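You operate a simulated robot arm through the tools that you are given. There is no shell and no other tool.

The job below is to be done with a simulated two-armed robot. You get a single attempt, and the scene is never put back.

Task
Set the wrap belt to 5 mm sag, then wind three layers of film on the roller.
Fine: film slide on for the winding, back at the end. Leave the roller under the bench alone.

The check looks at the end state, three seconds after you hand in, the way a careful person would. Anything else that was tipped, shoved, dropped, spilled or broken makes it a failure.

Robot
Two 7-joint arms with fingered hands on one trunk that stands fixed in place. Base frame: the origin is at the foot of the trunk, x ahead of it, y to its left, z up. Readings come in mm, rad, newtons and seconds.
The left shoulder is at [90, 152, 1032], the right one opposite. With the tool pointing down near the work surface each hand reaches from about 100 to 460 mm from the base axis, measured 20 degrees to its own side. Payload 3.8 kg a hand.
Tool frame (each hand has its own): the origin (TCP) lies between the finger pads and is the grasp point; the fingertips stand 30 mm ahead of it; z points along the fingers, y is the line along which they close. The gripper opens to 104 mm; its body begins 35 mm behind the TCP. The gripper is a hand of 5 fingers: y runs from the thumb to the fingers, the wrist lies at [-15, -104, -178] in the tool frame.
Orientation is that of the tool frame in the base frame, as [roll, pitch, yaw] about the fixed x, y, z axes, in that order (R = Rz(yaw) Ry(pitch) Rx(roll)). With the fingers straight down and the wrist toward the robot, the tool's x, y and z point along [0, 1, 0], [1, 0, 0] and [0, 0, -1] of the base frame.

Tools
- The arms move only by the tool drive_tool. It takes "left_deltas", "right_deltas" or both (then of equal length, played together; a hand with none holds still); each is a list of rows, each a list of 6 numbers: the shift along the tool's x, y, z in mm, then the turn, a rotation vector about the tool's x, y, z in rad. In form: [[x, y, z, ax, ay, az], ...]. A call has 1 to 20 rows; each row shifts and turns the commanded pose from where the row before left it, along the tool's axes as they then stand. Rows are played at 5 a second. More than 50 mm and 0.15 rad between two rows, and nothing of the call is played. Where a pose cannot be reached the arm comes as near as it can. A force on the tool above 90 N (or 10 N above the force at the start of the call, whichever is more), or a blocked arm, ends the call early, and 0.2 s more pass. In this call time passes only in rows, and 0.2 s behind the last. The reply holds the time, the measured pose of the TCP, the force on the tool along the base axes, the opening and the grip force, in the units named above and with some noise, with the torque about the TCP (base axes, N m) and any sound that the robot's microphone picked up.
- Cameras (640 x 400 px; columns grow to the right, rows downward): "scene" is now at [213.9, -49.3, 1213.6]; the picture's right is [-0.52, -0.84, 0.15], its down [-0.27, -0.01, -0.96] and it looks along [0.81, -0.54, -0.22] (base axes); focal length 241 px, centre (320, 200). "left" rides on the left gripper at [-80, -78, -141] in its tool frame; the picture's right is [-0.78, -0.30, 0.56], its down [0.53, -0.78, 0.33] and it looks along [0.33, 0.56, 0.76] (tool axes); focal length 247 px, centre (320, 200). "right" rides on the right gripper at [80, -78, -141] in its tool frame; the picture's right is [-0.78, 0.30, -0.56], its down [-0.53, -0.78, 0.33] and it looks along [-0.33, 0.56, 0.76] (tool axes); focal length 247 px, centre (320, 200). There is no depth. A picture from a camera that has moved, and an enlarged one, comes with that camera's place and axes in the base frame and with its lens.
- snapshot(camera): a new picture of that camera. It takes no simulated time.
- lift_body(by): moves the trunk up (or, below 0, down) by that many mm; the arms and the scene camera ride with it, the base frame stays. It gives what a move gives, with no picture.
- set_fingers(index, middle, ring, little, thumb_bend, thumb_turn, hand): sets how far each is bent, from 0 (flat) to 1 (curled in); at 0.3 the hand is open as for a grip, at 0.7 the pads meet at the TCP. One left out holds its place. A second passes; each finger stops where it meets its share of the squeeze, and holds until it gets a number again. It is the only way to open and close the hand. It gives what a move gives, with no picture; readings hold the bend of each and the force on index, middle, ring, little, thumb and palm. thumb_turn goes from beside the hand (0) to across from the fingers (1), as for a grip.
- head_to(pan, tilt): turns the head with the scene camera to pan (to the left, within 1.396 rad either way) and tilt (down, from -0.506 to 1.204), counted from straight ahead of the robot (the tilt from the chest, where the trunk bows). It gives what a move gives.
- zoom(camera, box): a new picture of the part [left, top, right, bottom] of that camera's present view, enlarged. It takes no simulated time.
- sign_off(): hands the job in; it is judged then, once.

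Places have to be worked out from the pictures, the camera data and where the tool is seen. Open the grippers and draw the arms clear of the work before you hand the job in, unless the task says otherwise.

The tools are called after "Call:" by a JSON object that holds its "api" and its "payload". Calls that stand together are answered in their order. drive_tool: Moves the arms, as the interface text tells. Its arguments: {"type":"object","properties":{"left_deltas":{"type":"array","items":{"type":"array","items":{"type":"number"}}},"right_deltas":{"type":"array","items":{"type":"array","items":{"type":"number"}}}},"required":[]} The other tools are called the same way: lift_body (by) moves the trunk up or down; set_fingers (index, middle, ring, little, thumb_bend, thumb_turn, hand) moves the fingers one by one; head_to (pan, tilt) turns the head that bears the scene camera; snapshot (camera) takes a picture; zoom (camera, box) takes an enlarged picture of a part of a camera's view; sign_off () hands the job in.

At the start:

```text
clock: 0.0
left_tool_pos: [481.3, -31.9, 1147.0]
left_orientation: [-3.14, 0.0, 1.572]
left_wrist_force: [-0.5, -0.8, 0.4]
left_moment: [-0.03, 0.01, 0.05]
left_gripper_width: 103.7
left_finger_force: 0.1
left_shape: jaw
left_bend: [0.3, 0.3, 0.3, 0.3, 0.3, 0.98]
left_finger forces: [0.0, 0.0, 0.0, 0.1, 0.0, 0.1]
right_tool_pos: [355.8, -464.4, 1165.1]
right_orientation: [3.142, -0.001, 1.571]
right_wrist_force: [-0.9, 0.3, 0.2]
right_moment: [-0.01, -0.04, -0.01]
right_gripper_width: 103.7
right_finger_force: 0.1
right_shape: jaw
right_bend: [0.3, 0.3, 0.3, 0.3, 0.3, 0.98]
right_finger forces: [0.0, 0.0, 0.0, 0.1, 0.0, 0.0]
trunk travel left (down, up): [-125.0, 331.0]
head pan, tilt (commanded): [-0.571, -0.017]
```

scene: 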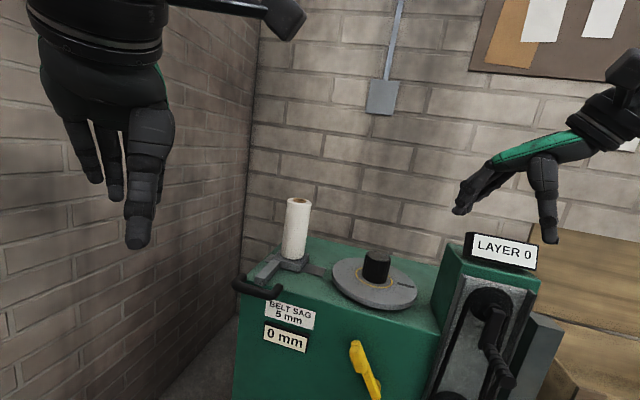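
right: 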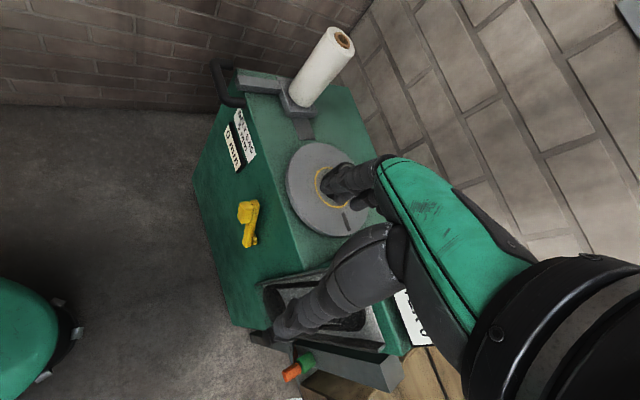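
left: 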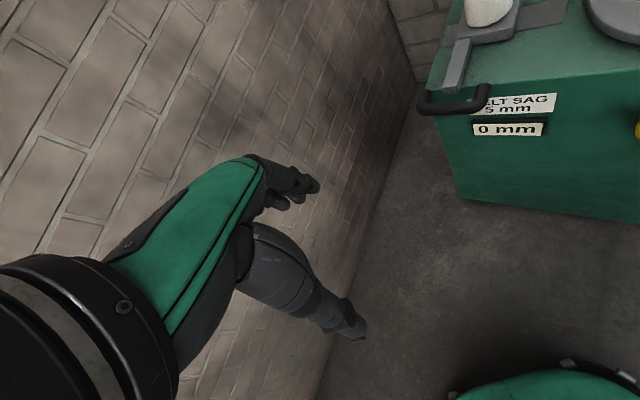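

The pictures show a green machine with a film roll on a slide, a turntable (roller), a yellow lever, a belt/crank at the side, and displays. I'll look more closely at it before moving anything.

Call:
{"api": "head_to", "payload": {"pan": -0.571, "tilt": 0.4}}

Call:
{"api": "snapshot", "payload": {"camera": "scene"}}

Call:
{"api": "zoom", "payload": {"camera": "scene", "box": [220, 60, 420, 200]}}

Call:
{"api": "zoom", "payload": {"camera": "right", "box": [180, 20, 420, 200]}}

Call:
{"api": "zoom", "payload": {"camera": "right", "box": [200, 180, 480, 400]}}

```text
clock: 0.9
left_tool_pos: [482.2, -31.0, 1147.1]
left_orientation: [-3.14, -0.001, 1.57]
left_wrist_force: [0.0, -0.2, -0.4]
left_moment: [0.0, 0.01, 0.02]
left_gripper_width: 103.7
left_finger_force: 0.0
left_shape: jaw
left_bend: [0.3, 0.3, 0.3, 0.3, 0.3, 0.98]
left_finger forces: [0.0, 0.0, 0.0, 0.0, 0.0, 0.0]
right_tool_pos: [357.0, -464.0, 1164.8]
right_orientation: [3.141, 0.001, 1.57]
right_wrist_force: [0.3, -0.5, 0.0]
right_moment: [0.04, 0.0, 0.04]
right_gripper_width: 103.7
right_finger_force: 0.1
right_shape: jaw
right_bend: [0.3, 0.3, 0.3, 0.3, 0.3, 0.98]
right_finger forces: [0.1, 0.1, 0.0, 0.1, 0.0, 0.0]
trunk travel left (down, up): [-125.0, 331.0]
head pan, tilt (commanded): [-0.571, 0.4]
```

```text
taken
camera scene: at [205.5, -51.0, 1175.9], right [-0.52, -0.84, 0.15], down [-0.57, 0.21, -0.79], along [0.63, -0.5, -0.59], focal length 241 px, centre (320, 200)
```

scene: 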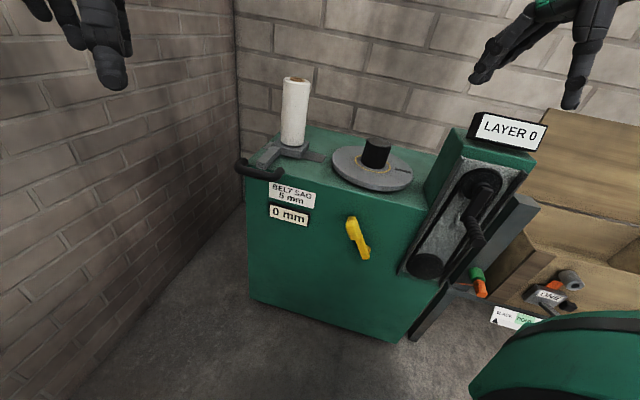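

```text
2.86 times, centred on (320, 130) of scene
camera zoom: at [205.5, -51.0, 1175.9], right [-0.52, -0.84, 0.15], down [-0.57, 0.21, -0.79], along [0.63, -0.5, -0.59], focal length 688 px, centre (320, 400)
```

zoom: 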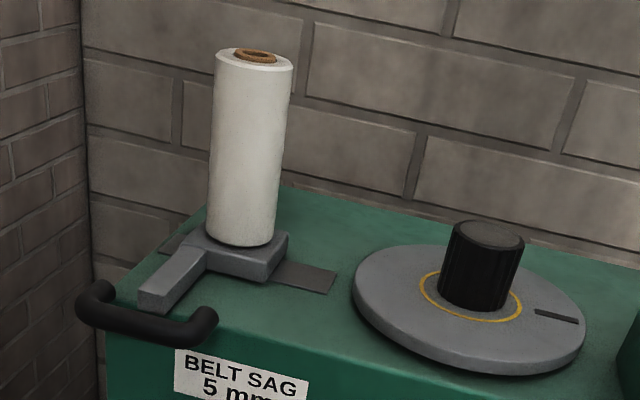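

```text
2.22 times, centred on (300, 110) of right
camera zoom: at [278.8, -384.2, 1305.4], right [0.3, -0.78, 0.56], down [-0.78, -0.53, -0.33], along [0.56, -0.33, -0.76], focal length 549 px, centre (364, 400)
```

zoom: 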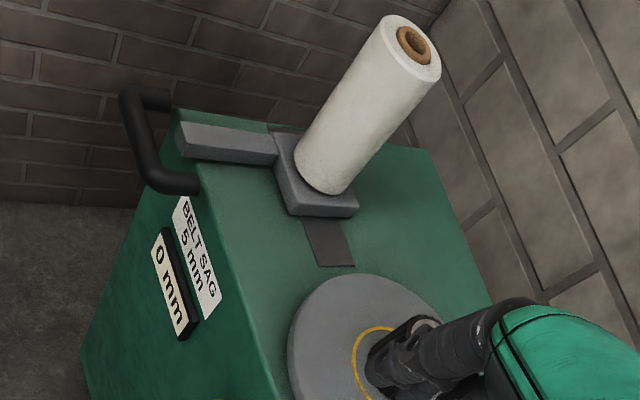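

```text
1.82 times, centred on (340, 290) of right
camera zoom: at [278.8, -384.2, 1305.4], right [0.3, -0.78, 0.56], down [-0.78, -0.53, -0.33], along [0.56, -0.33, -0.76], focal length 449 px, centre (284, 36)
```

zoom: 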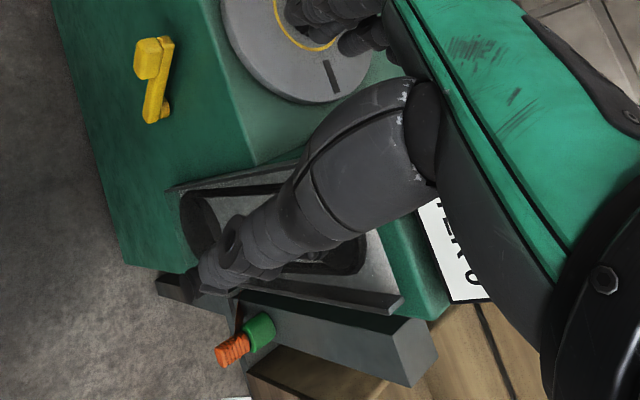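

Next I zoom in on the belt column, the small parts at right, and the labels.

Call:
{"api": "zoom", "payload": {"camera": "scene", "box": [380, 100, 600, 240]}}

Call:
{"api": "zoom", "payload": {"camera": "scene", "box": [400, 230, 600, 350]}}

Call:
{"api": "zoom", "payload": {"camera": "scene", "box": [230, 140, 430, 280]}}

Call:
{"api": "head_to", "payload": {"pan": -1.1, "tilt": 0.6}}

Call:
{"api": "snapshot", "payload": {"camera": "scene"}}

```text
2.86 times, centred on (490, 170) of scene
camera zoom: at [205.5, -51.0, 1175.9], right [-0.52, -0.84, 0.15], down [-0.57, 0.21, -0.79], along [0.63, -0.5, -0.59], focal length 688 px, centre (-166, 286)
```

zoom: 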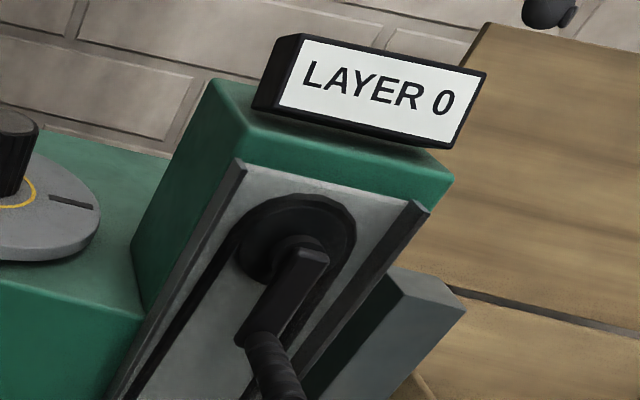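

```text
3.20 times, centred on (500, 290) of scene
camera zoom: at [205.5, -51.0, 1175.9], right [-0.52, -0.84, 0.15], down [-0.57, 0.21, -0.79], along [0.63, -0.5, -0.59], focal length 771 px, centre (-256, -88)
```

zoom: 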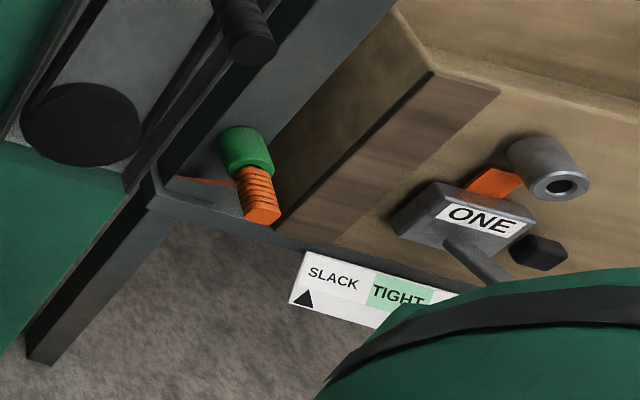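

```text
2.86 times, centred on (330, 210) of scene
camera zoom: at [205.5, -51.0, 1175.9], right [-0.52, -0.84, 0.15], down [-0.57, 0.21, -0.79], along [0.63, -0.5, -0.59], focal length 688 px, centre (291, 171)
```

zoom: 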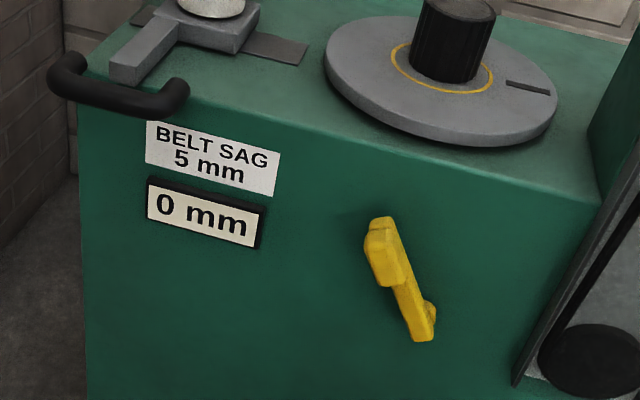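

```text
clock: 1.8
left_tool_pos: [480.5, -32.1, 1146.3]
left_orientation: [-3.139, 0.002, 1.571]
left_wrist_force: [0.3, -0.1, -0.5]
left_moment: [0.01, -0.02, 0.03]
left_gripper_width: 103.7
left_finger_force: 0.1
left_shape: jaw
left_bend: [0.3, 0.3, 0.3, 0.3, 0.3, 0.98]
left_finger forces: [0.0, 0.0, 0.0, 0.0, 0.0, 0.0]
right_tool_pos: [356.0, -464.1, 1164.9]
right_orientation: [-3.141, 0.002, 1.57]
right_wrist_force: [0.3, -0.7, 0.6]
right_moment: [0.01, -0.01, 0.0]
right_gripper_width: 104.0
right_finger_force: 0.1
right_shape: jaw
right_bend: [0.3, 0.3, 0.3, 0.3, 0.3, 0.98]
right_finger forces: [0.0, 0.0, 0.1, 0.1, 0.0, 0.0]
trunk travel left (down, up): [-125.0, 331.0]
head pan, tilt (commanded): [-1.1, 0.6]
```

```text
taken
camera scene: at [164.1, -79.7, 1169.1], right [-0.85, -0.45, 0.25], down [-0.48, 0.5, -0.72], along [0.2, -0.73, -0.65], focal length 241 px, centre (320, 200)
```

scene: 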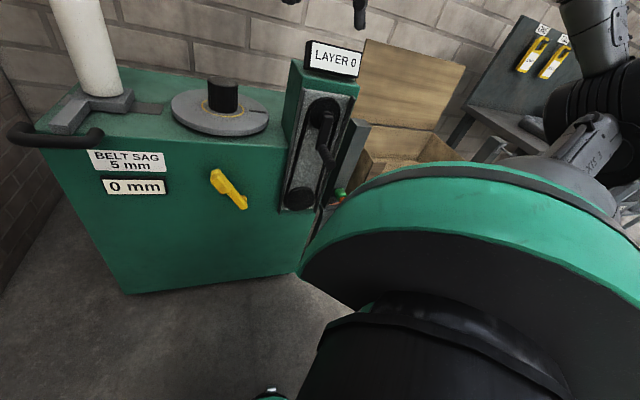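

I zoom into this new view of the column and the right-hand side.

Call:
{"api": "zoom", "payload": {"camera": "scene", "box": [260, 30, 420, 230]}}

Call:
{"api": "zoom", "payload": {"camera": "scene", "box": [440, 0, 640, 200]}}

Call:
{"api": "zoom", "payload": {"camera": "scene", "box": [0, 60, 260, 240]}}

Call:
{"api": "head_to", "payload": {"pan": -0.7, "tilt": 0.9}}

Call:
{"api": "snapshot", "payload": {"camera": "scene"}}

```text
2.00 times, centred on (340, 130) of scene
camera zoom: at [164.1, -79.7, 1169.1], right [-0.85, -0.45, 0.25], down [-0.48, 0.5, -0.72], along [0.2, -0.73, -0.65], focal length 482 px, centre (280, 340)
```

zoom: 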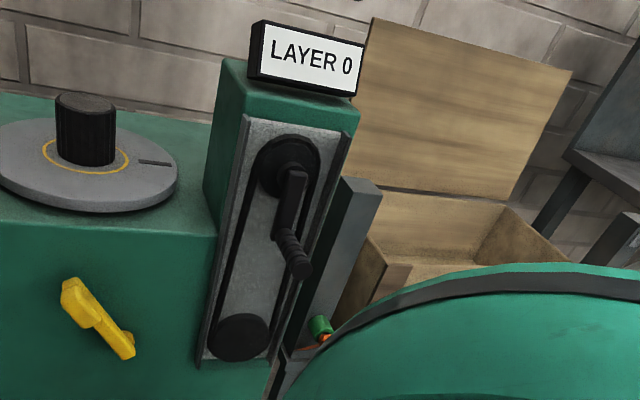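

```text
2.00 times, centred on (540, 100) of scene
camera zoom: at [164.1, -79.7, 1169.1], right [-0.85, -0.45, 0.25], down [-0.48, 0.5, -0.72], along [0.2, -0.73, -0.65], focal length 482 px, centre (-120, 400)
```

zoom: 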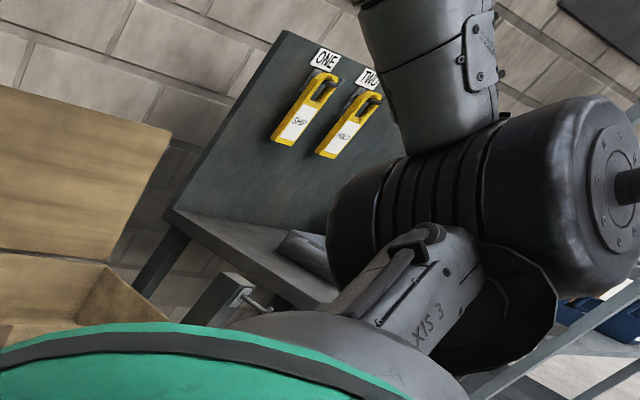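

```text
2.22 times, centred on (130, 150) of scene
camera zoom: at [164.1, -79.7, 1169.1], right [-0.85, -0.45, 0.25], down [-0.48, 0.5, -0.72], along [0.2, -0.73, -0.65], focal length 535 px, centre (742, 311)
```

zoom: 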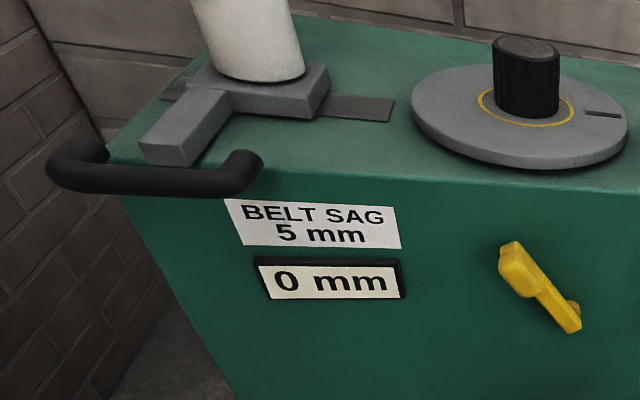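

```text
clock: 2.7
left_tool_pos: [482.5, -29.7, 1146.4]
left_orientation: [-3.139, 0.001, 1.572]
left_wrist_force: [-0.5, 0.3, 0.6]
left_moment: [-0.04, -0.05, -0.01]
left_gripper_width: 103.7
left_finger_force: 0.0
left_shape: jaw
left_bend: [0.3, 0.3, 0.3, 0.3, 0.3, 0.98]
left_finger forces: [0.0, 0.0, 0.1, 0.1, 0.1, 0.0]
right_tool_pos: [357.4, -465.0, 1163.5]
right_orientation: [3.141, 0.0, 1.57]
right_wrist_force: [-0.5, -0.6, 0.2]
right_moment: [0.02, -0.02, -0.03]
right_gripper_width: 103.6
right_finger_force: 0.0
right_shape: jaw
right_bend: [0.3, 0.3, 0.3, 0.3, 0.3, 0.98]
right_finger forces: [0.0, 0.0, 0.0, 0.0, 0.0, 0.1]
trunk travel left (down, up): [-125.0, 331.0]
head pan, tilt (commanded): [-0.7, 0.901]
```

```text
taken
camera scene: at [174.0, -49.6, 1140.4], right [-0.62, -0.76, 0.18], down [-0.75, 0.51, -0.43], along [0.23, -0.4, -0.89], focal length 241 px, centre (320, 200)
```

scene: 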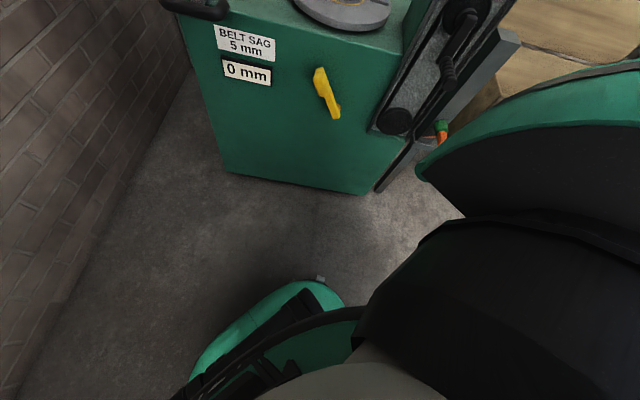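

Rough triangulation puts the crank hub near (373,-612,947), the lever grip near (558,-464,700), the film slide handle near (782,-278,830), and the turntable knob near (672,-598,914). I turn the right hand, drawn back a bit, so its camera can look at the column and the bench to the right.

Call:
{"api": "drive_tool", "payload": {"right_deltas": [[30, -20, 0, 0, 0, 0], [30, -20, 0, 0, 0, 0], [20, -20, 0, 0, 0, 0], [0, 0, 0, 0, 0, 0.15], [0, 0, 0, 0, 0, 0.15], [0, 0, 0, 0, 0, 0.15], [0, 0, 0, 0, 0, 0.15], [0, 0, 0, 0, 0, 0.15], [0, 0, 0, 0, 0, 0.15]]}}

Call:
{"api": "snapshot", "payload": {"camera": "right"}}

Call:
{"api": "head_to", "payload": {"pan": -0.9, "tilt": 0.4}}

Call:
{"api": "snapshot", "payload": {"camera": "scene"}}

```text
clock: 4.7
left_tool_pos: [481.2, -30.4, 1146.4]
left_orientation: [-3.14, 0.001, 1.57]
left_wrist_force: [0.4, 0.6, -0.5]
left_moment: [-0.01, 0.02, 0.02]
left_gripper_width: 103.8
left_finger_force: 0.0
left_shape: jaw
left_bend: [0.3, 0.3, 0.3, 0.3, 0.3, 0.98]
left_finger forces: [0.1, 0.0, 0.0, 0.1, 0.1, 0.0]
right_tool_pos: [296.9, -384.8, 1165.0]
right_orientation: [3.14, -0.001, 0.668]
right_wrist_force: [-0.3, -0.4, 0.5]
right_moment: [-0.05, -0.01, -0.03]
right_gripper_width: 103.7
right_finger_force: 0.0
right_shape: jaw
right_bend: [0.3, 0.3, 0.3, 0.3, 0.3, 0.98]
right_finger forces: [0.0, 0.0, 0.0, 0.0, 0.1, 0.0]
trunk travel left (down, up): [-125.0, 331.0]
head pan, tilt (commanded): [-0.7, 0.901]
```

```text
taken
camera right: at [311.2, -273.2, 1305.2], right [-0.42, -0.71, 0.56], down [-0.9, 0.28, -0.33], along [0.08, -0.64, -0.76], focal length 247 px, centre (320, 200)
```

right: 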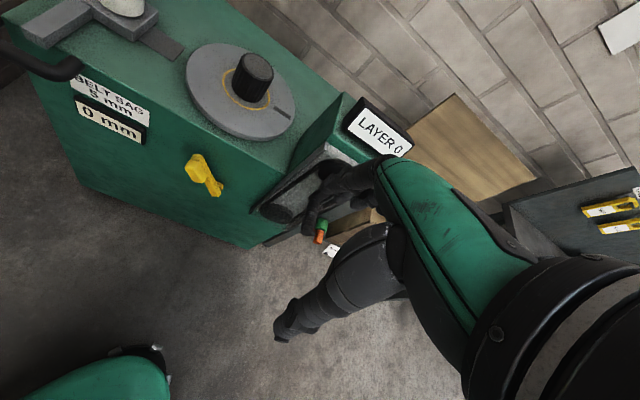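

```text
clock: 5.6
left_tool_pos: [481.1, -31.8, 1146.9]
left_orientation: [-3.139, 0.001, 1.57]
left_wrist_force: [0.1, 0.8, -0.6]
left_moment: [0.02, 0.04, -0.01]
left_gripper_width: 103.7
left_finger_force: 0.1
left_shape: jaw
left_bend: [0.3, 0.3, 0.3, 0.3, 0.3, 0.98]
left_finger forces: [0.1, 0.1, 0.0, 0.0, 0.0, 0.1]
right_tool_pos: [296.4, -384.3, 1164.1]
right_orientation: [-3.142, 0.0, 0.67]
right_wrist_force: [0.7, -0.5, -0.3]
right_moment: [0.04, 0.0, -0.01]
right_gripper_width: 103.8
right_finger_force: 0.1
right_shape: jaw
right_bend: [0.3, 0.3, 0.3, 0.3, 0.3, 0.98]
right_finger forces: [0.1, 0.1, 0.0, 0.1, 0.1, 0.1]
trunk travel left (down, up): [-125.0, 331.0]
head pan, tilt (commanded): [-0.901, 0.4]
```

```text
taken
camera scene: at [186.0, -73.5, 1181.6], right [-0.75, -0.62, 0.22], down [-0.49, 0.31, -0.81], along [0.44, -0.72, -0.54], focal length 241 px, centre (320, 200)
```

scene: 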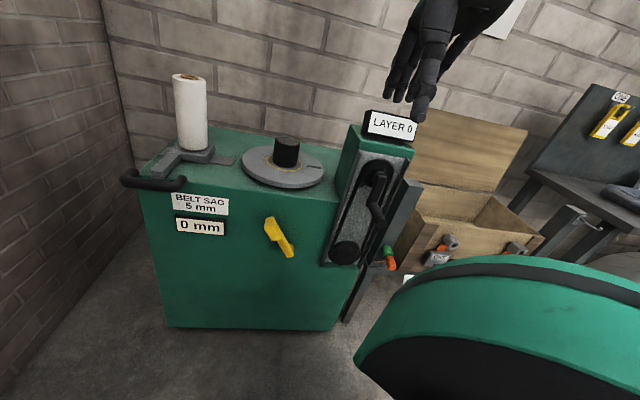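

The view is better now; I zoom in on the column bottom, the crate and the table.

Call:
{"api": "zoom", "payload": {"camera": "scene", "box": [320, 100, 480, 200]}}

Call:
{"api": "zoom", "payload": {"camera": "scene", "box": [320, 190, 560, 320]}}

Call:
{"api": "zoom", "payload": {"camera": "scene", "box": [520, 60, 640, 260]}}

Call:
{"api": "zoom", "payload": {"camera": "right", "box": [160, 20, 420, 280]}}

Call:
{"api": "zoom", "payload": {"camera": "right", "box": [500, 140, 640, 260]}}

```text
4.00 times, centred on (400, 150) of scene
camera zoom: at [186.0, -73.5, 1181.6], right [-0.75, -0.62, 0.22], down [-0.49, 0.31, -0.81], along [0.44, -0.72, -0.54], focal length 963 px, centre (0, 400)
```

zoom: 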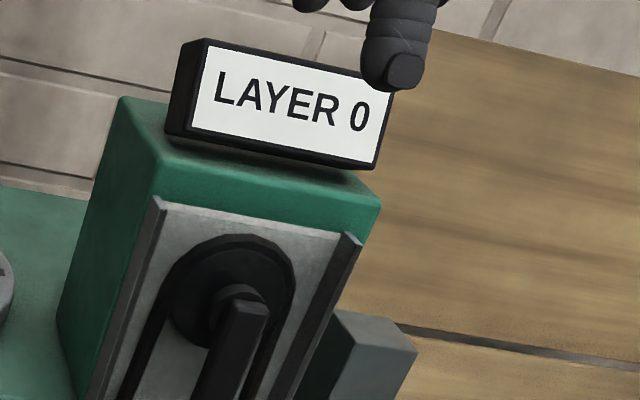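

```text
2.67 times, centred on (440, 255) of scene
camera zoom: at [186.0, -73.5, 1181.6], right [-0.75, -0.62, 0.22], down [-0.49, 0.31, -0.81], along [0.44, -0.72, -0.54], focal length 642 px, centre (0, 53)
```

zoom: 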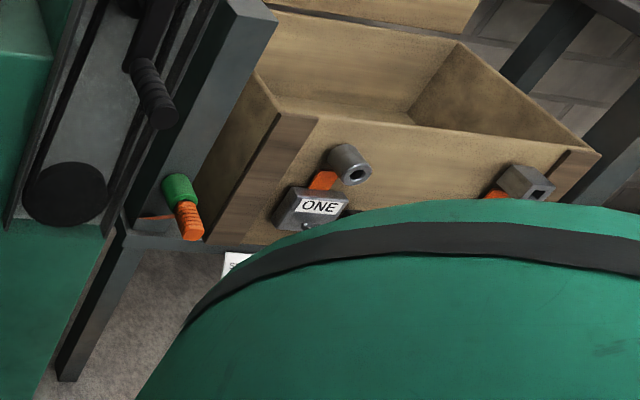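

```text
2.00 times, centred on (580, 160) of scene
camera zoom: at [186.0, -73.5, 1181.6], right [-0.75, -0.62, 0.22], down [-0.49, 0.31, -0.81], along [0.44, -0.72, -0.54], focal length 482 px, centre (-200, 280)
```

zoom: 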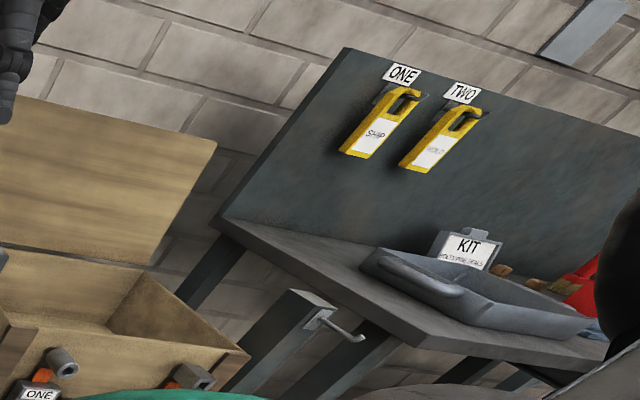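

```text
1.54 times, centred on (290, 150) of right
camera zoom: at [310.7, -273.7, 1305.2], right [-0.42, -0.72, 0.56], down [-0.9, 0.28, -0.33], along [0.08, -0.64, -0.76], focal length 380 px, centre (366, 277)
```

zoom: 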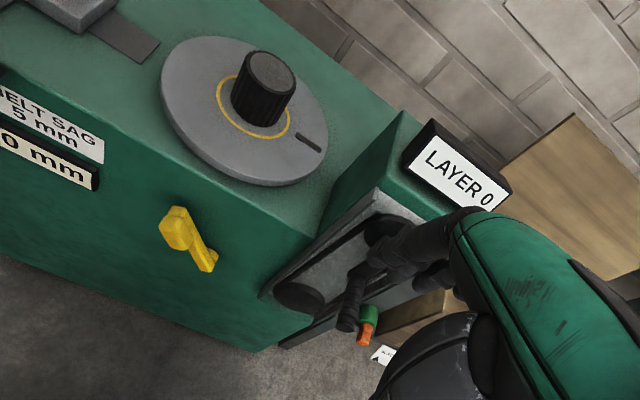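

```text
3.33 times, centred on (570, 200) of right
camera zoom: at [310.7, -273.7, 1305.2], right [-0.42, -0.72, 0.56], down [-0.9, 0.28, -0.33], along [0.08, -0.64, -0.76], focal length 823 px, centre (-513, 200)
```

zoom: 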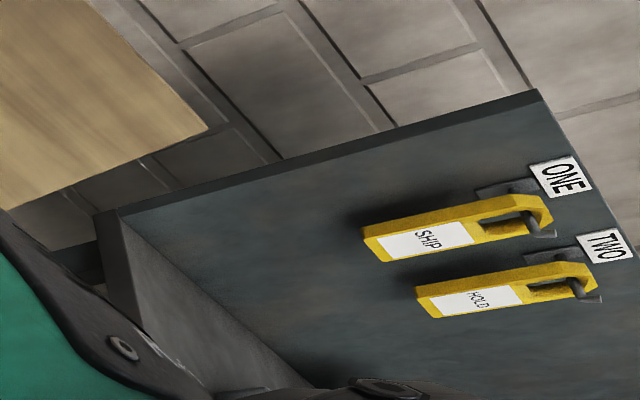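

The wrapping station has a front face turned about 45° (face normal ≈ (-0.71,0.71)); the yellow lever grip is near (550,-461,714). I turn the right hand to point its fingers at that face and bring it to a standoff so its camera can inspect the lever.

Call:
{"api": "drive_tool", "payload": {"right_deltas": [[0, 0, 0, 0, 0, -0.115], [0, 0, 0, -0.15, 0, 0], [0, 0, 0, -0.15, 0, 0], [0, 0, 0, -0.15, 0, 0], [0, 0, 0, -0.15, 0, 0], [0, 0, 0, -0.15, 0, 0], [0, 0, 0, -0.15, 0, 0], [0, 0, 0, -0.15, 0, 0], [15.5, -27.7, 30.8, 0, 0, 0], [15.5, -27.7, 30.8, 0, 0, 0], [15.5, -27.7, 30.8, 0, 0, 0], [15.5, -27.7, 30.8, 0, 0, 0]]}}

Call:
{"api": "snapshot", "payload": {"camera": "right"}}

Call:
{"api": "snapshot", "payload": {"camera": "scene"}}

```text
clock: 8.2
left_tool_pos: [483.6, -30.8, 1145.2]
left_orientation: [-3.139, -0.001, 1.571]
left_wrist_force: [0.1, -0.6, -0.7]
left_moment: [-0.01, 0.01, 0.03]
left_gripper_width: 103.8
left_finger_force: 0.0
left_shape: jaw
left_bend: [0.3, 0.3, 0.3, 0.3, 0.3, 0.98]
left_finger forces: [0.0, 0.0, 0.0, 0.1, 0.0, 0.1]
right_tool_pos: [452.8, -412.5, 1166.4]
right_orientation: [2.093, 0.0, 0.786]
right_wrist_force: [0.7, -0.3, -0.5]
right_moment: [0.05, -0.01, -0.03]
right_gripper_width: 103.9
right_finger_force: 0.0
right_shape: jaw
right_bend: [0.3, 0.3, 0.3, 0.3, 0.3, 0.98]
right_finger forces: [0.0, 0.1, 0.1, 0.1, 0.0, 0.0]
right hand out of reach, approached as far as the arm can: row 5, 6, 7, 8, 9, 10, 11, 12
trunk travel left (down, up): [-125.0, 331.0]
head pan, tilt (commanded): [-0.901, 0.4]
```

```text
taken
camera right: at [396.2, -241.4, 1170.1], right [-0.79, -0.31, 0.53], down [-0.45, -0.31, -0.84], along [0.43, -0.9, 0.1], focal length 247 px, centre (320, 200)
```

right: 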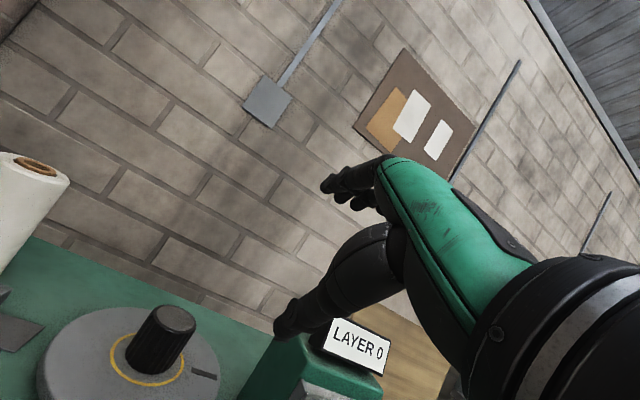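

```text
taken
camera scene: at [187.3, -73.9, 1181.3], right [-0.75, -0.62, 0.22], down [-0.49, 0.31, -0.81], along [0.44, -0.72, -0.54], focal length 241 px, centre (320, 200)
```

scene: 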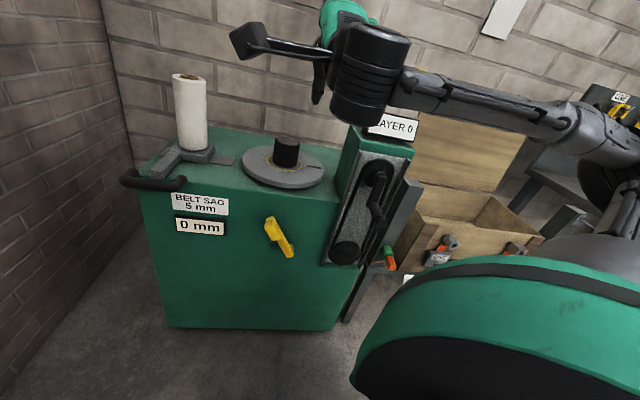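

The arm could not fold that close (it ended near (453,-412,1166)). I send a small further move forward along the approach direction and down to see how the commanded pose behaves.

Call:
{"api": "drive_tool", "payload": {"right_deltas": [[0, 0, 0, 0, 0, 0]]}}

```text
clock: 8.6
left_tool_pos: [481.8, -31.3, 1145.3]
left_orientation: [-3.139, 0.0, 1.571]
left_wrist_force: [0.0, -0.6, 0.8]
left_moment: [0.03, 0.01, -0.02]
left_gripper_width: 103.5
left_finger_force: 0.0
left_shape: jaw
left_bend: [0.3, 0.3, 0.3, 0.3, 0.3, 0.98]
left_finger forces: [0.0, 0.1, 0.0, 0.0, 0.1, 0.0]
right_tool_pos: [451.6, -412.0, 1168.3]
right_orientation: [2.095, 0.0, 0.785]
right_wrist_force: [-0.6, 0.4, -0.2]
right_moment: [0.01, 0.01, -0.02]
right_gripper_width: 103.6
right_finger_force: 0.0
right_shape: jaw
right_bend: [0.3, 0.3, 0.3, 0.3, 0.3, 0.98]
right_finger forces: [0.0, 0.1, 0.0, 0.0, 0.0, 0.0]
trunk travel left (down, up): [-125.0, 331.0]
head pan, tilt (commanded): [-0.901, 0.4]
```

The command restarts from the real pose each call. I move straight down toward lever height while shifting slightly left, staying ~150 mm off the face.

Call:
{"api": "drive_tool", "payload": {"right_deltas": [[5, -35.4, 20.3, 0, 0, 0], [5, -35.4, 20.3, 0, 0, 0], [5, -35.4, 20.3, 0, 0, 0], [5, -35.4, 20.3, 0, 0, 0]]}}

Call:
{"api": "snapshot", "payload": {"camera": "right"}}

Call:
{"api": "snapshot", "payload": {"camera": "scene"}}

```text
clock: 9.6
left_tool_pos: [483.1, -32.6, 1146.1]
left_orientation: [-3.14, -0.002, 1.572]
left_wrist_force: [0.9, 0.0, 0.1]
left_moment: [0.02, 0.04, -0.01]
left_gripper_width: 103.7
left_finger_force: 0.1
left_shape: jaw
left_bend: [0.3, 0.3, 0.3, 0.3, 0.3, 0.98]
left_finger forces: [0.0, 0.0, 0.0, 0.0, 0.0, 0.0]
right_tool_pos: [495.7, -405.8, 1013.5]
right_orientation: [2.094, -0.001, 0.789]
right_wrist_force: [0.1, -0.3, -0.5]
right_moment: [0.02, -0.02, 0.01]
right_gripper_width: 103.8
right_finger_force: 0.0
right_shape: jaw
right_bend: [0.3, 0.3, 0.3, 0.3, 0.3, 0.98]
right_finger forces: [0.0, 0.0, 0.0, 0.1, 0.0, 0.1]
right hand out of reach, approached as far as the arm can: row 1, 2, 3
trunk travel left (down, up): [-125.0, 331.0]
head pan, tilt (commanded): [-0.901, 0.4]
```

```text
taken
camera right: at [439.0, -234.1, 1016.7], right [-0.79, -0.31, 0.53], down [-0.45, -0.31, -0.84], along [0.43, -0.9, 0.1], focal length 247 px, centre (320, 200)
```

right: 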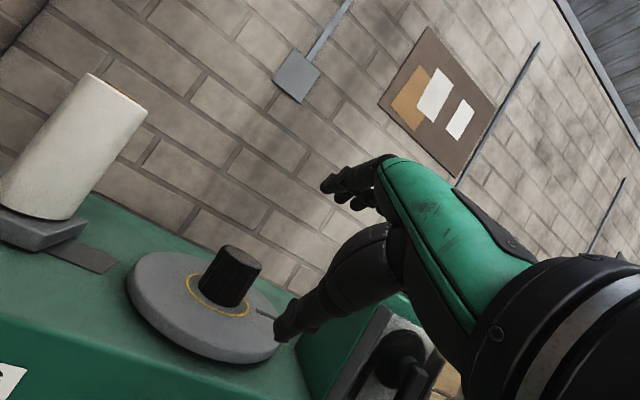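

```text
taken
camera scene: at [187.2, -75.2, 1181.1], right [-0.75, -0.62, 0.22], down [-0.49, 0.31, -0.81], along [0.44, -0.72, -0.54], focal length 241 px, centre (320, 200)
```

scene: 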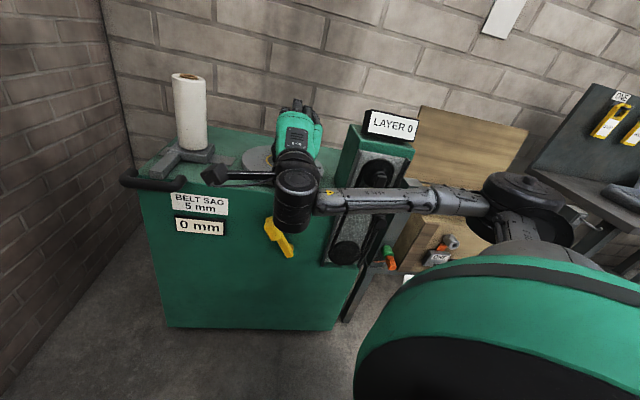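

Now within reach at (496,-406,1013). I continue down 200 mm while drawing back 40 mm from the face.

Call:
{"api": "drive_tool", "payload": {"right_deltas": [[0, -38.7, 13, 0, 0, 0], [0, -38.7, 13, 0, 0, 0], [0, -38.7, 13, 0, 0, 0], [0, -38.7, 13, 0, 0, 0], [0, -38.7, 13, 0, 0, 0]]}}

Call:
{"api": "snapshot", "payload": {"camera": "right"}}

Call:
{"api": "snapshot", "payload": {"camera": "scene"}}

Call:
{"api": "snapshot", "payload": {"camera": "left"}}

```text
clock: 10.8
left_tool_pos: [482.5, -30.3, 1145.9]
left_orientation: [-3.141, 0.0, 1.572]
left_wrist_force: [-0.3, -0.5, -0.3]
left_moment: [-0.02, -0.03, 0.01]
left_gripper_width: 103.3
left_finger_force: 0.1
left_shape: jaw
left_bend: [0.3, 0.3, 0.3, 0.3, 0.3, 0.98]
left_finger forces: [0.0, 0.1, 0.1, 0.0, 0.1, 0.1]
right_tool_pos: [467.1, -372.7, 815.7]
right_orientation: [2.091, 0.002, 0.786]
right_wrist_force: [0.5, -0.2, 0.1]
right_moment: [-0.01, 0.02, 0.02]
right_gripper_width: 103.8
right_finger_force: 0.0
right_shape: jaw
right_bend: [0.3, 0.3, 0.3, 0.3, 0.3, 0.98]
right_finger forces: [0.0, 0.0, 0.1, 0.1, 0.1, 0.0]
trunk travel left (down, up): [-125.0, 331.0]
head pan, tilt (commanded): [-0.901, 0.4]
```

```text
taken
camera right: at [408.7, -202.6, 818.1], right [-0.79, -0.31, 0.53], down [-0.45, -0.31, -0.84], along [0.43, -0.9, 0.1], focal length 247 px, centre (320, 200)
```

right: 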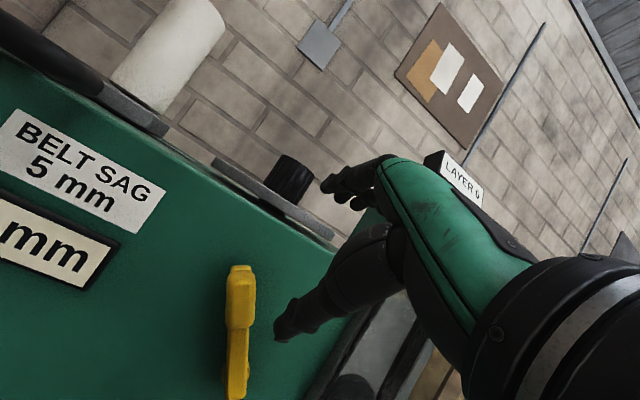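

```text
taken
camera scene: at [185.8, -73.1, 1181.7], right [-0.75, -0.62, 0.22], down [-0.49, 0.3, -0.82], along [0.44, -0.72, -0.53], focal length 241 px, centre (320, 200)
```

scene: 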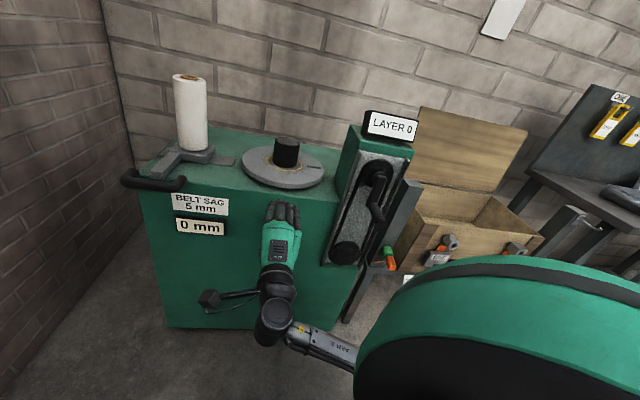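

```text
taken
camera left: at [404.8, -111.6, 1286.1], right [-0.3, -0.78, -0.56], down [-0.78, 0.53, -0.33], along [0.56, 0.33, -0.76], focal length 247 px, centre (320, 200)
```

left: 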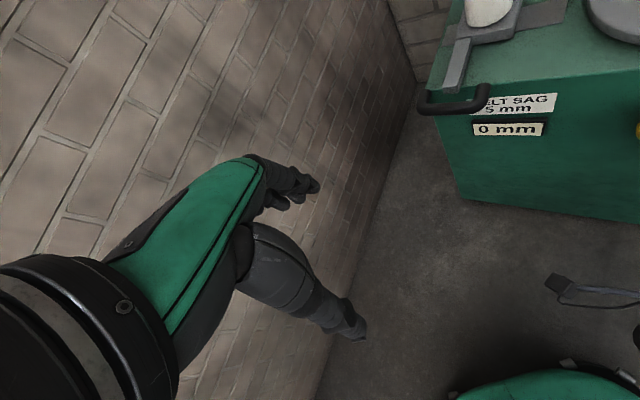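

The lever grip block is confirmed near (550,-461,706), about 30 mm wide and 50 mm proud of the face. I roll the hand so its closing line lies across the lever, then move to a standoff about 110 mm away.

Call:
{"api": "drive_tool", "payload": {"right_deltas": [[0, 0, 0, 0, 0, 0.136], [0, 0, 0, 0, 0, 0.136], [0, 0, 0, 0, 0, 0.136], [0, 0, 0, 0, 0, 0.136], [0, 0, 0, 0, 0, 0.136], [0, 0, 0, 0, 0, 0.136], [0, 0, 0, 0, 0, 0.134], [-15, -9, 25, 0, 0, 0], [-15, -9, 25, 0, 0, 0]]}}

Call:
{"api": "snapshot", "payload": {"camera": "right"}}

Call:
{"api": "snapshot", "payload": {"camera": "scene"}}

```text
clock: 12.8
left_tool_pos: [481.7, -30.5, 1146.0]
left_orientation: [-3.141, 0.0, 1.569]
left_wrist_force: [1.2, 1.1, -0.2]
left_moment: [0.01, 0.0, 0.0]
left_gripper_width: 103.9
left_finger_force: 0.0
left_shape: jaw
left_bend: [0.3, 0.3, 0.3, 0.3, 0.3, 0.98]
left_finger forces: [0.1, 0.0, 0.0, 0.0, 0.0, 0.0]
right_tool_pos: [483.6, -394.7, 759.4]
right_orientation: [2.352, -0.782, 0.175]
right_wrist_force: [1.1, -0.5, 0.0]
right_moment: [-0.02, 0.0, -0.01]
right_gripper_width: 103.9
right_finger_force: 0.0
right_shape: jaw
right_bend: [0.3, 0.3, 0.3, 0.3, 0.3, 0.98]
right_finger forces: [0.0, 0.1, 0.0, 0.0, 0.0, 0.0]
trunk travel left (down, up): [-125.0, 331.0]
head pan, tilt (commanded): [-0.901, 0.4]
```

```text
taken
camera right: at [481.8, -237.3, 846.4], right [-0.99, 0.01, -0.12], down [0.12, 0.34, -0.93], along [0.03, -0.94, -0.34], focal length 247 px, centre (320, 200)
```

right: 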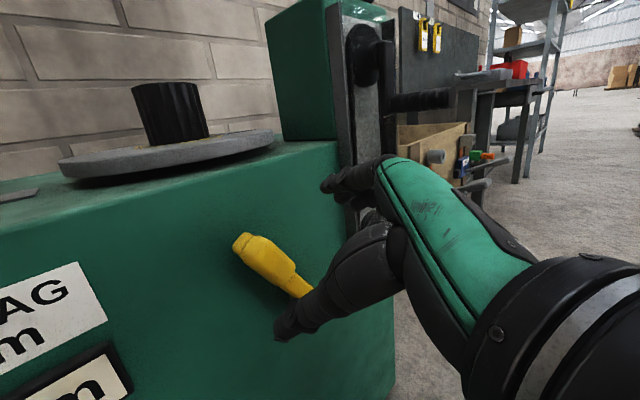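

```text
taken
camera scene: at [186.3, -73.5, 1181.5], right [-0.75, -0.62, 0.22], down [-0.49, 0.3, -0.82], along [0.44, -0.72, -0.54], focal length 241 px, centre (320, 200)
```

scene: 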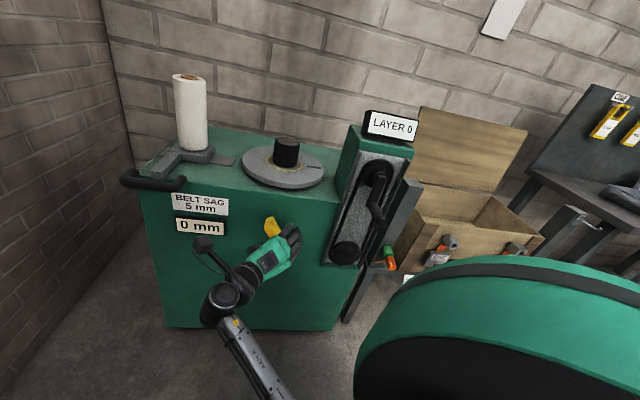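

Good view of the lever. I zoom in on it and on the belt column to understand both.

Call:
{"api": "zoom", "payload": {"camera": "right", "box": [200, 200, 340, 340]}}

Call:
{"api": "zoom", "payload": {"camera": "right", "box": [260, 0, 500, 220]}}

```text
2.86 times, centred on (270, 270) of right
camera zoom: at [481.8, -237.3, 846.4], right [-0.99, 0.01, -0.12], down [0.12, 0.34, -0.93], along [0.03, -0.94, -0.34], focal length 706 px, centre (463, 0)
```

zoom: 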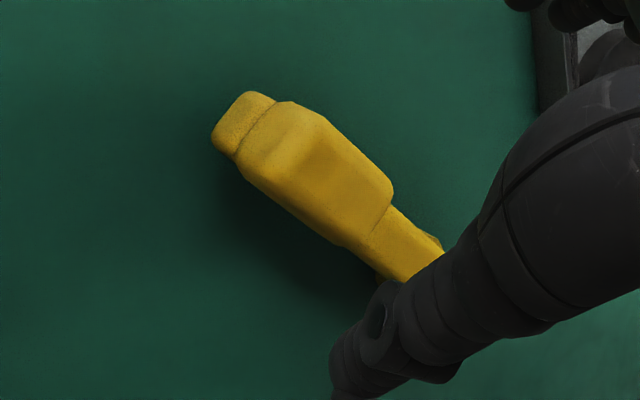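

```text
1.82 times, centred on (380, 110) of right
camera zoom: at [481.8, -237.3, 846.4], right [-0.99, 0.01, -0.12], down [0.12, 0.34, -0.93], along [0.03, -0.94, -0.34], focal length 449 px, centre (211, 364)
```

zoom: 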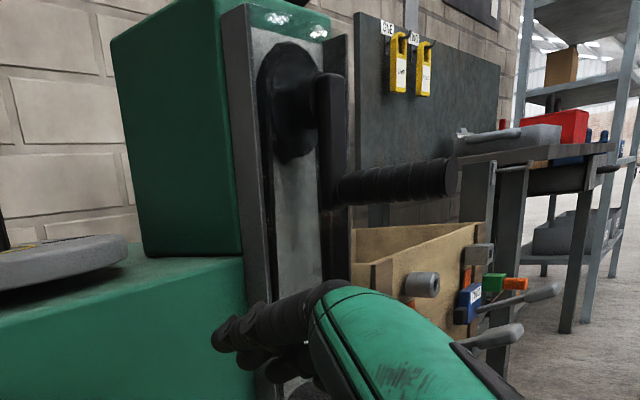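

The grip block centre is about (551,-461,704), roughly 27 mm wide. I advance 90 mm straight along the fingers with the hand open so the block enters between thumb and fingers.

Call:
{"api": "drive_tool", "payload": {"right_deltas": [[0, 0, 20, 0, 0, 0], [0, 0, 20, 0, 0, 0], [0, 0, 20, 0, 0, 0], [0, 0, 15, 0, 0, 0], [0, 0, 15, 0, 0, 0]]}}

Call:
{"api": "snapshot", "payload": {"camera": "right"}}

Call:
{"api": "zoom", "payload": {"camera": "scene", "box": [140, 150, 380, 330]}}

```text
clock: 14.0
left_tool_pos: [481.9, -30.8, 1146.0]
left_orientation: [-3.139, 0.0, 1.572]
left_wrist_force: [0.1, 0.4, 0.6]
left_moment: [0.01, 0.04, -0.02]
left_gripper_width: 103.7
left_finger_force: 0.0
left_shape: jaw
left_bend: [0.3, 0.3, 0.3, 0.3, 0.3, 0.98]
left_finger forces: [0.0, 0.0, 0.1, 0.1, 0.0, 0.2]
right_tool_pos: [539.3, -451.8, 713.2]
right_orientation: [2.351, -0.783, 0.177]
right_wrist_force: [-0.7, -0.4, -1.7]
right_moment: [0.01, -0.02, 0.01]
right_gripper_width: 103.9
right_finger_force: 0.1
right_shape: jaw
right_bend: [0.3, 0.3, 0.3, 0.3, 0.3, 0.98]
right_finger forces: [0.0, 0.0, 0.1, 0.1, 0.1, 0.0]
trunk travel left (down, up): [-125.0, 331.0]
head pan, tilt (commanded): [-0.901, 0.4]
```

```text
taken
camera right: at [537.1, -293.1, 800.7], right [-0.99, 0.01, -0.12], down [0.12, 0.34, -0.93], along [0.03, -0.94, -0.34], focal length 247 px, centre (320, 200)
```

right: 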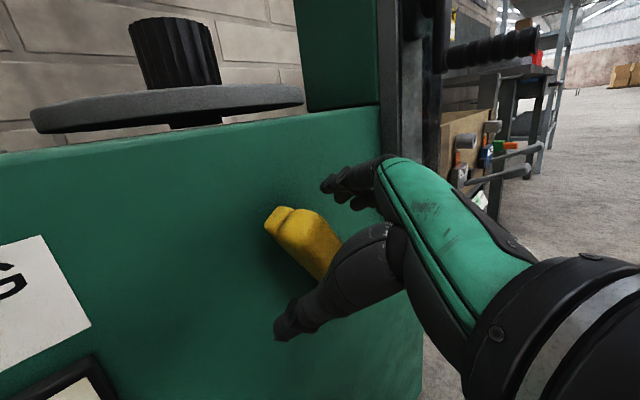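

```text
2.22 times, centred on (260, 240) of scene
camera zoom: at [186.3, -73.7, 1181.5], right [-0.75, -0.62, 0.22], down [-0.49, 0.31, -0.82], along [0.44, -0.72, -0.54], focal length 535 px, centre (453, 111)
```

zoom: 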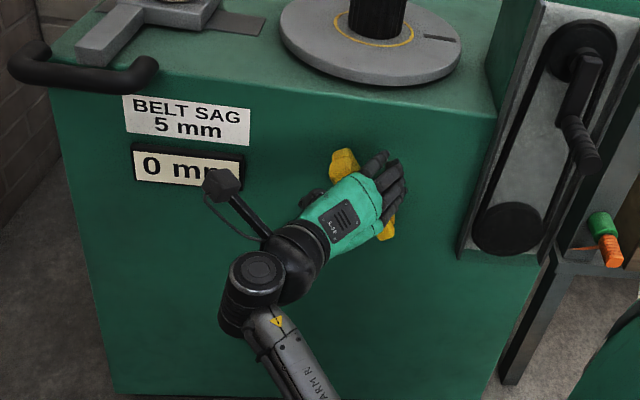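

The block sits between thumb and fingers. I close the fingers on it gently, then check the readout through the left camera.

Call:
{"api": "set_fingers", "payload": {"hand": "right", "index": 0.6, "middle": 0.6, "ring": 0.6, "little": 0.6, "thumb_bend": 0.6}}

Call:
{"api": "snapshot", "payload": {"camera": "right"}}

Call:
{"api": "zoom", "payload": {"camera": "left", "box": [440, 60, 640, 180]}}

```text
clock: 15.0
left_tool_pos: [480.9, -31.5, 1147.4]
left_orientation: [-3.14, 0.001, 1.569]
left_wrist_force: [0.1, -0.6, -0.2]
left_moment: [-0.03, 0.0, 0.01]
left_gripper_width: 103.7
left_finger_force: 0.1
left_shape: jaw
left_bend: [0.3, 0.3, 0.3, 0.3, 0.3, 0.98]
left_finger forces: [0.1, 0.0, 0.0, 0.1, 0.0, 0.1]
right_tool_pos: [539.5, -450.6, 714.6]
right_orientation: [2.349, -0.783, 0.177]
right_wrist_force: [-1.2, -3.3, 2.6]
right_moment: [-0.1, -0.01, -0.06]
right_gripper_width: 33.1
right_finger_force: 3.2
right_shape: fingers
right_bend: [0.56, 0.58, 0.6, 0.6, 0.59, 0.97]
right_finger forces: [3.1, 1.8, 0.0, 0.1, 0.9, 0.0]
trunk travel left (down, up): [-125.0, 331.0]
head pan, tilt (commanded): [-0.901, 0.4]
```

```text
taken
camera right: at [536.5, -293.4, 801.3], right [-0.99, 0.01, -0.12], down [0.12, 0.34, -0.93], along [0.03, -0.94, -0.33], focal length 247 px, centre (320, 200)
```

right: 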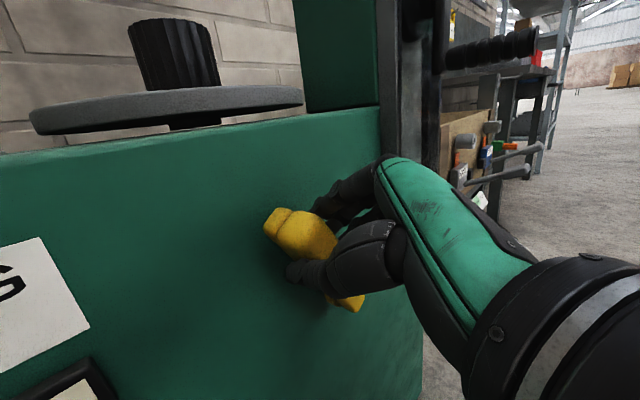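

```text
3.20 times, centred on (540, 120) of left
camera zoom: at [404.6, -112.4, 1286.2], right [-0.3, -0.78, -0.56], down [-0.78, 0.54, -0.33], along [0.56, 0.33, -0.76], focal length 790 px, centre (-384, 456)
```

zoom: 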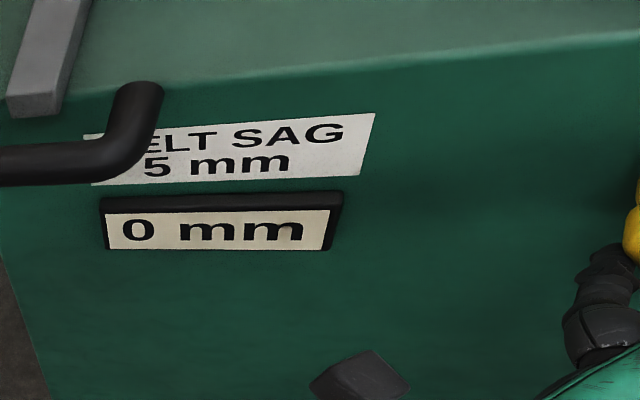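

The lever is lightly held and the readout still shows 0 mm. I try swinging it clockwise (to the right) about its pivot by 0.1 rad and watch forces and the readout.

Call:
{"api": "drive_tool", "payload": {"right_deltas": [[-0.45, 5.9, -1.76, 0.0204, 0.0145, 0.0433], [-0.45, 5.9, -1.76, 0.0204, 0.0145, 0.0433]]}}

Call:
{"api": "zoom", "payload": {"camera": "left", "box": [440, 60, 640, 180]}}

Call:
{"api": "snapshot", "payload": {"camera": "right"}}

```text
clock: 15.6
left_tool_pos: [483.2, -31.6, 1145.0]
left_orientation: [-3.139, 0.0, 1.572]
left_wrist_force: [-0.2, -0.3, 0.3]
left_moment: [-0.01, 0.01, -0.05]
left_gripper_width: 103.7
left_finger_force: 0.1
left_shape: jaw
left_bend: [0.3, 0.3, 0.3, 0.3, 0.3, 0.98]
left_finger forces: [0.0, 0.1, 0.0, 0.0, 0.0, 0.0]
right_tool_pos: [531.5, -456.0, 718.3]
right_orientation: [2.441, -0.862, 0.114]
right_wrist_force: [5.6, 1.2, -5.5]
right_moment: [-0.04, 0.04, -0.07]
right_gripper_width: 34.1
right_finger_force: 3.1
right_shape: fingers
right_bend: [0.59, 0.6, 0.6, 0.6, 0.56, 0.97]
right_finger forces: [0.5, 0.1, 0.1, 0.0, 6.0, 0.0]
trunk travel left (down, up): [-125.0, 331.0]
head pan, tilt (commanded): [-0.901, 0.4]
```

```text
3.20 times, centred on (540, 120) of left
camera zoom: at [406.6, -112.0, 1285.4], right [-0.3, -0.78, -0.56], down [-0.78, 0.53, -0.33], along [0.55, 0.33, -0.76], focal length 790 px, centre (-384, 456)
```

zoom: 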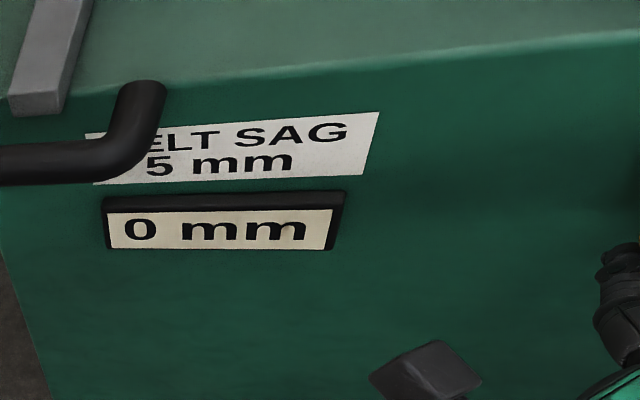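

```text
taken
camera right: at [523.3, -305.8, 816.5], right [-0.98, 0.02, -0.19], down [0.18, 0.4, -0.9], along [0.06, -0.91, -0.4], focal length 247 px, centre (320, 200)
```

right: 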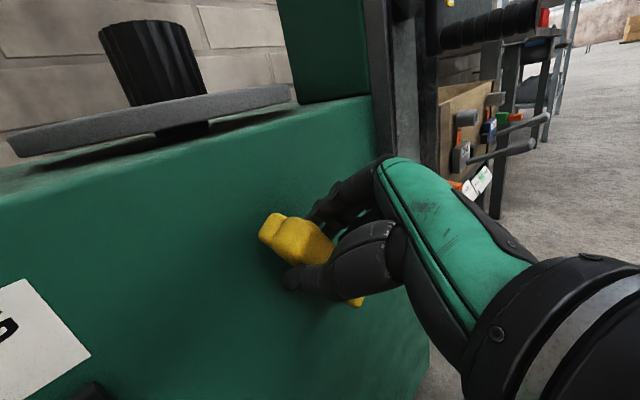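

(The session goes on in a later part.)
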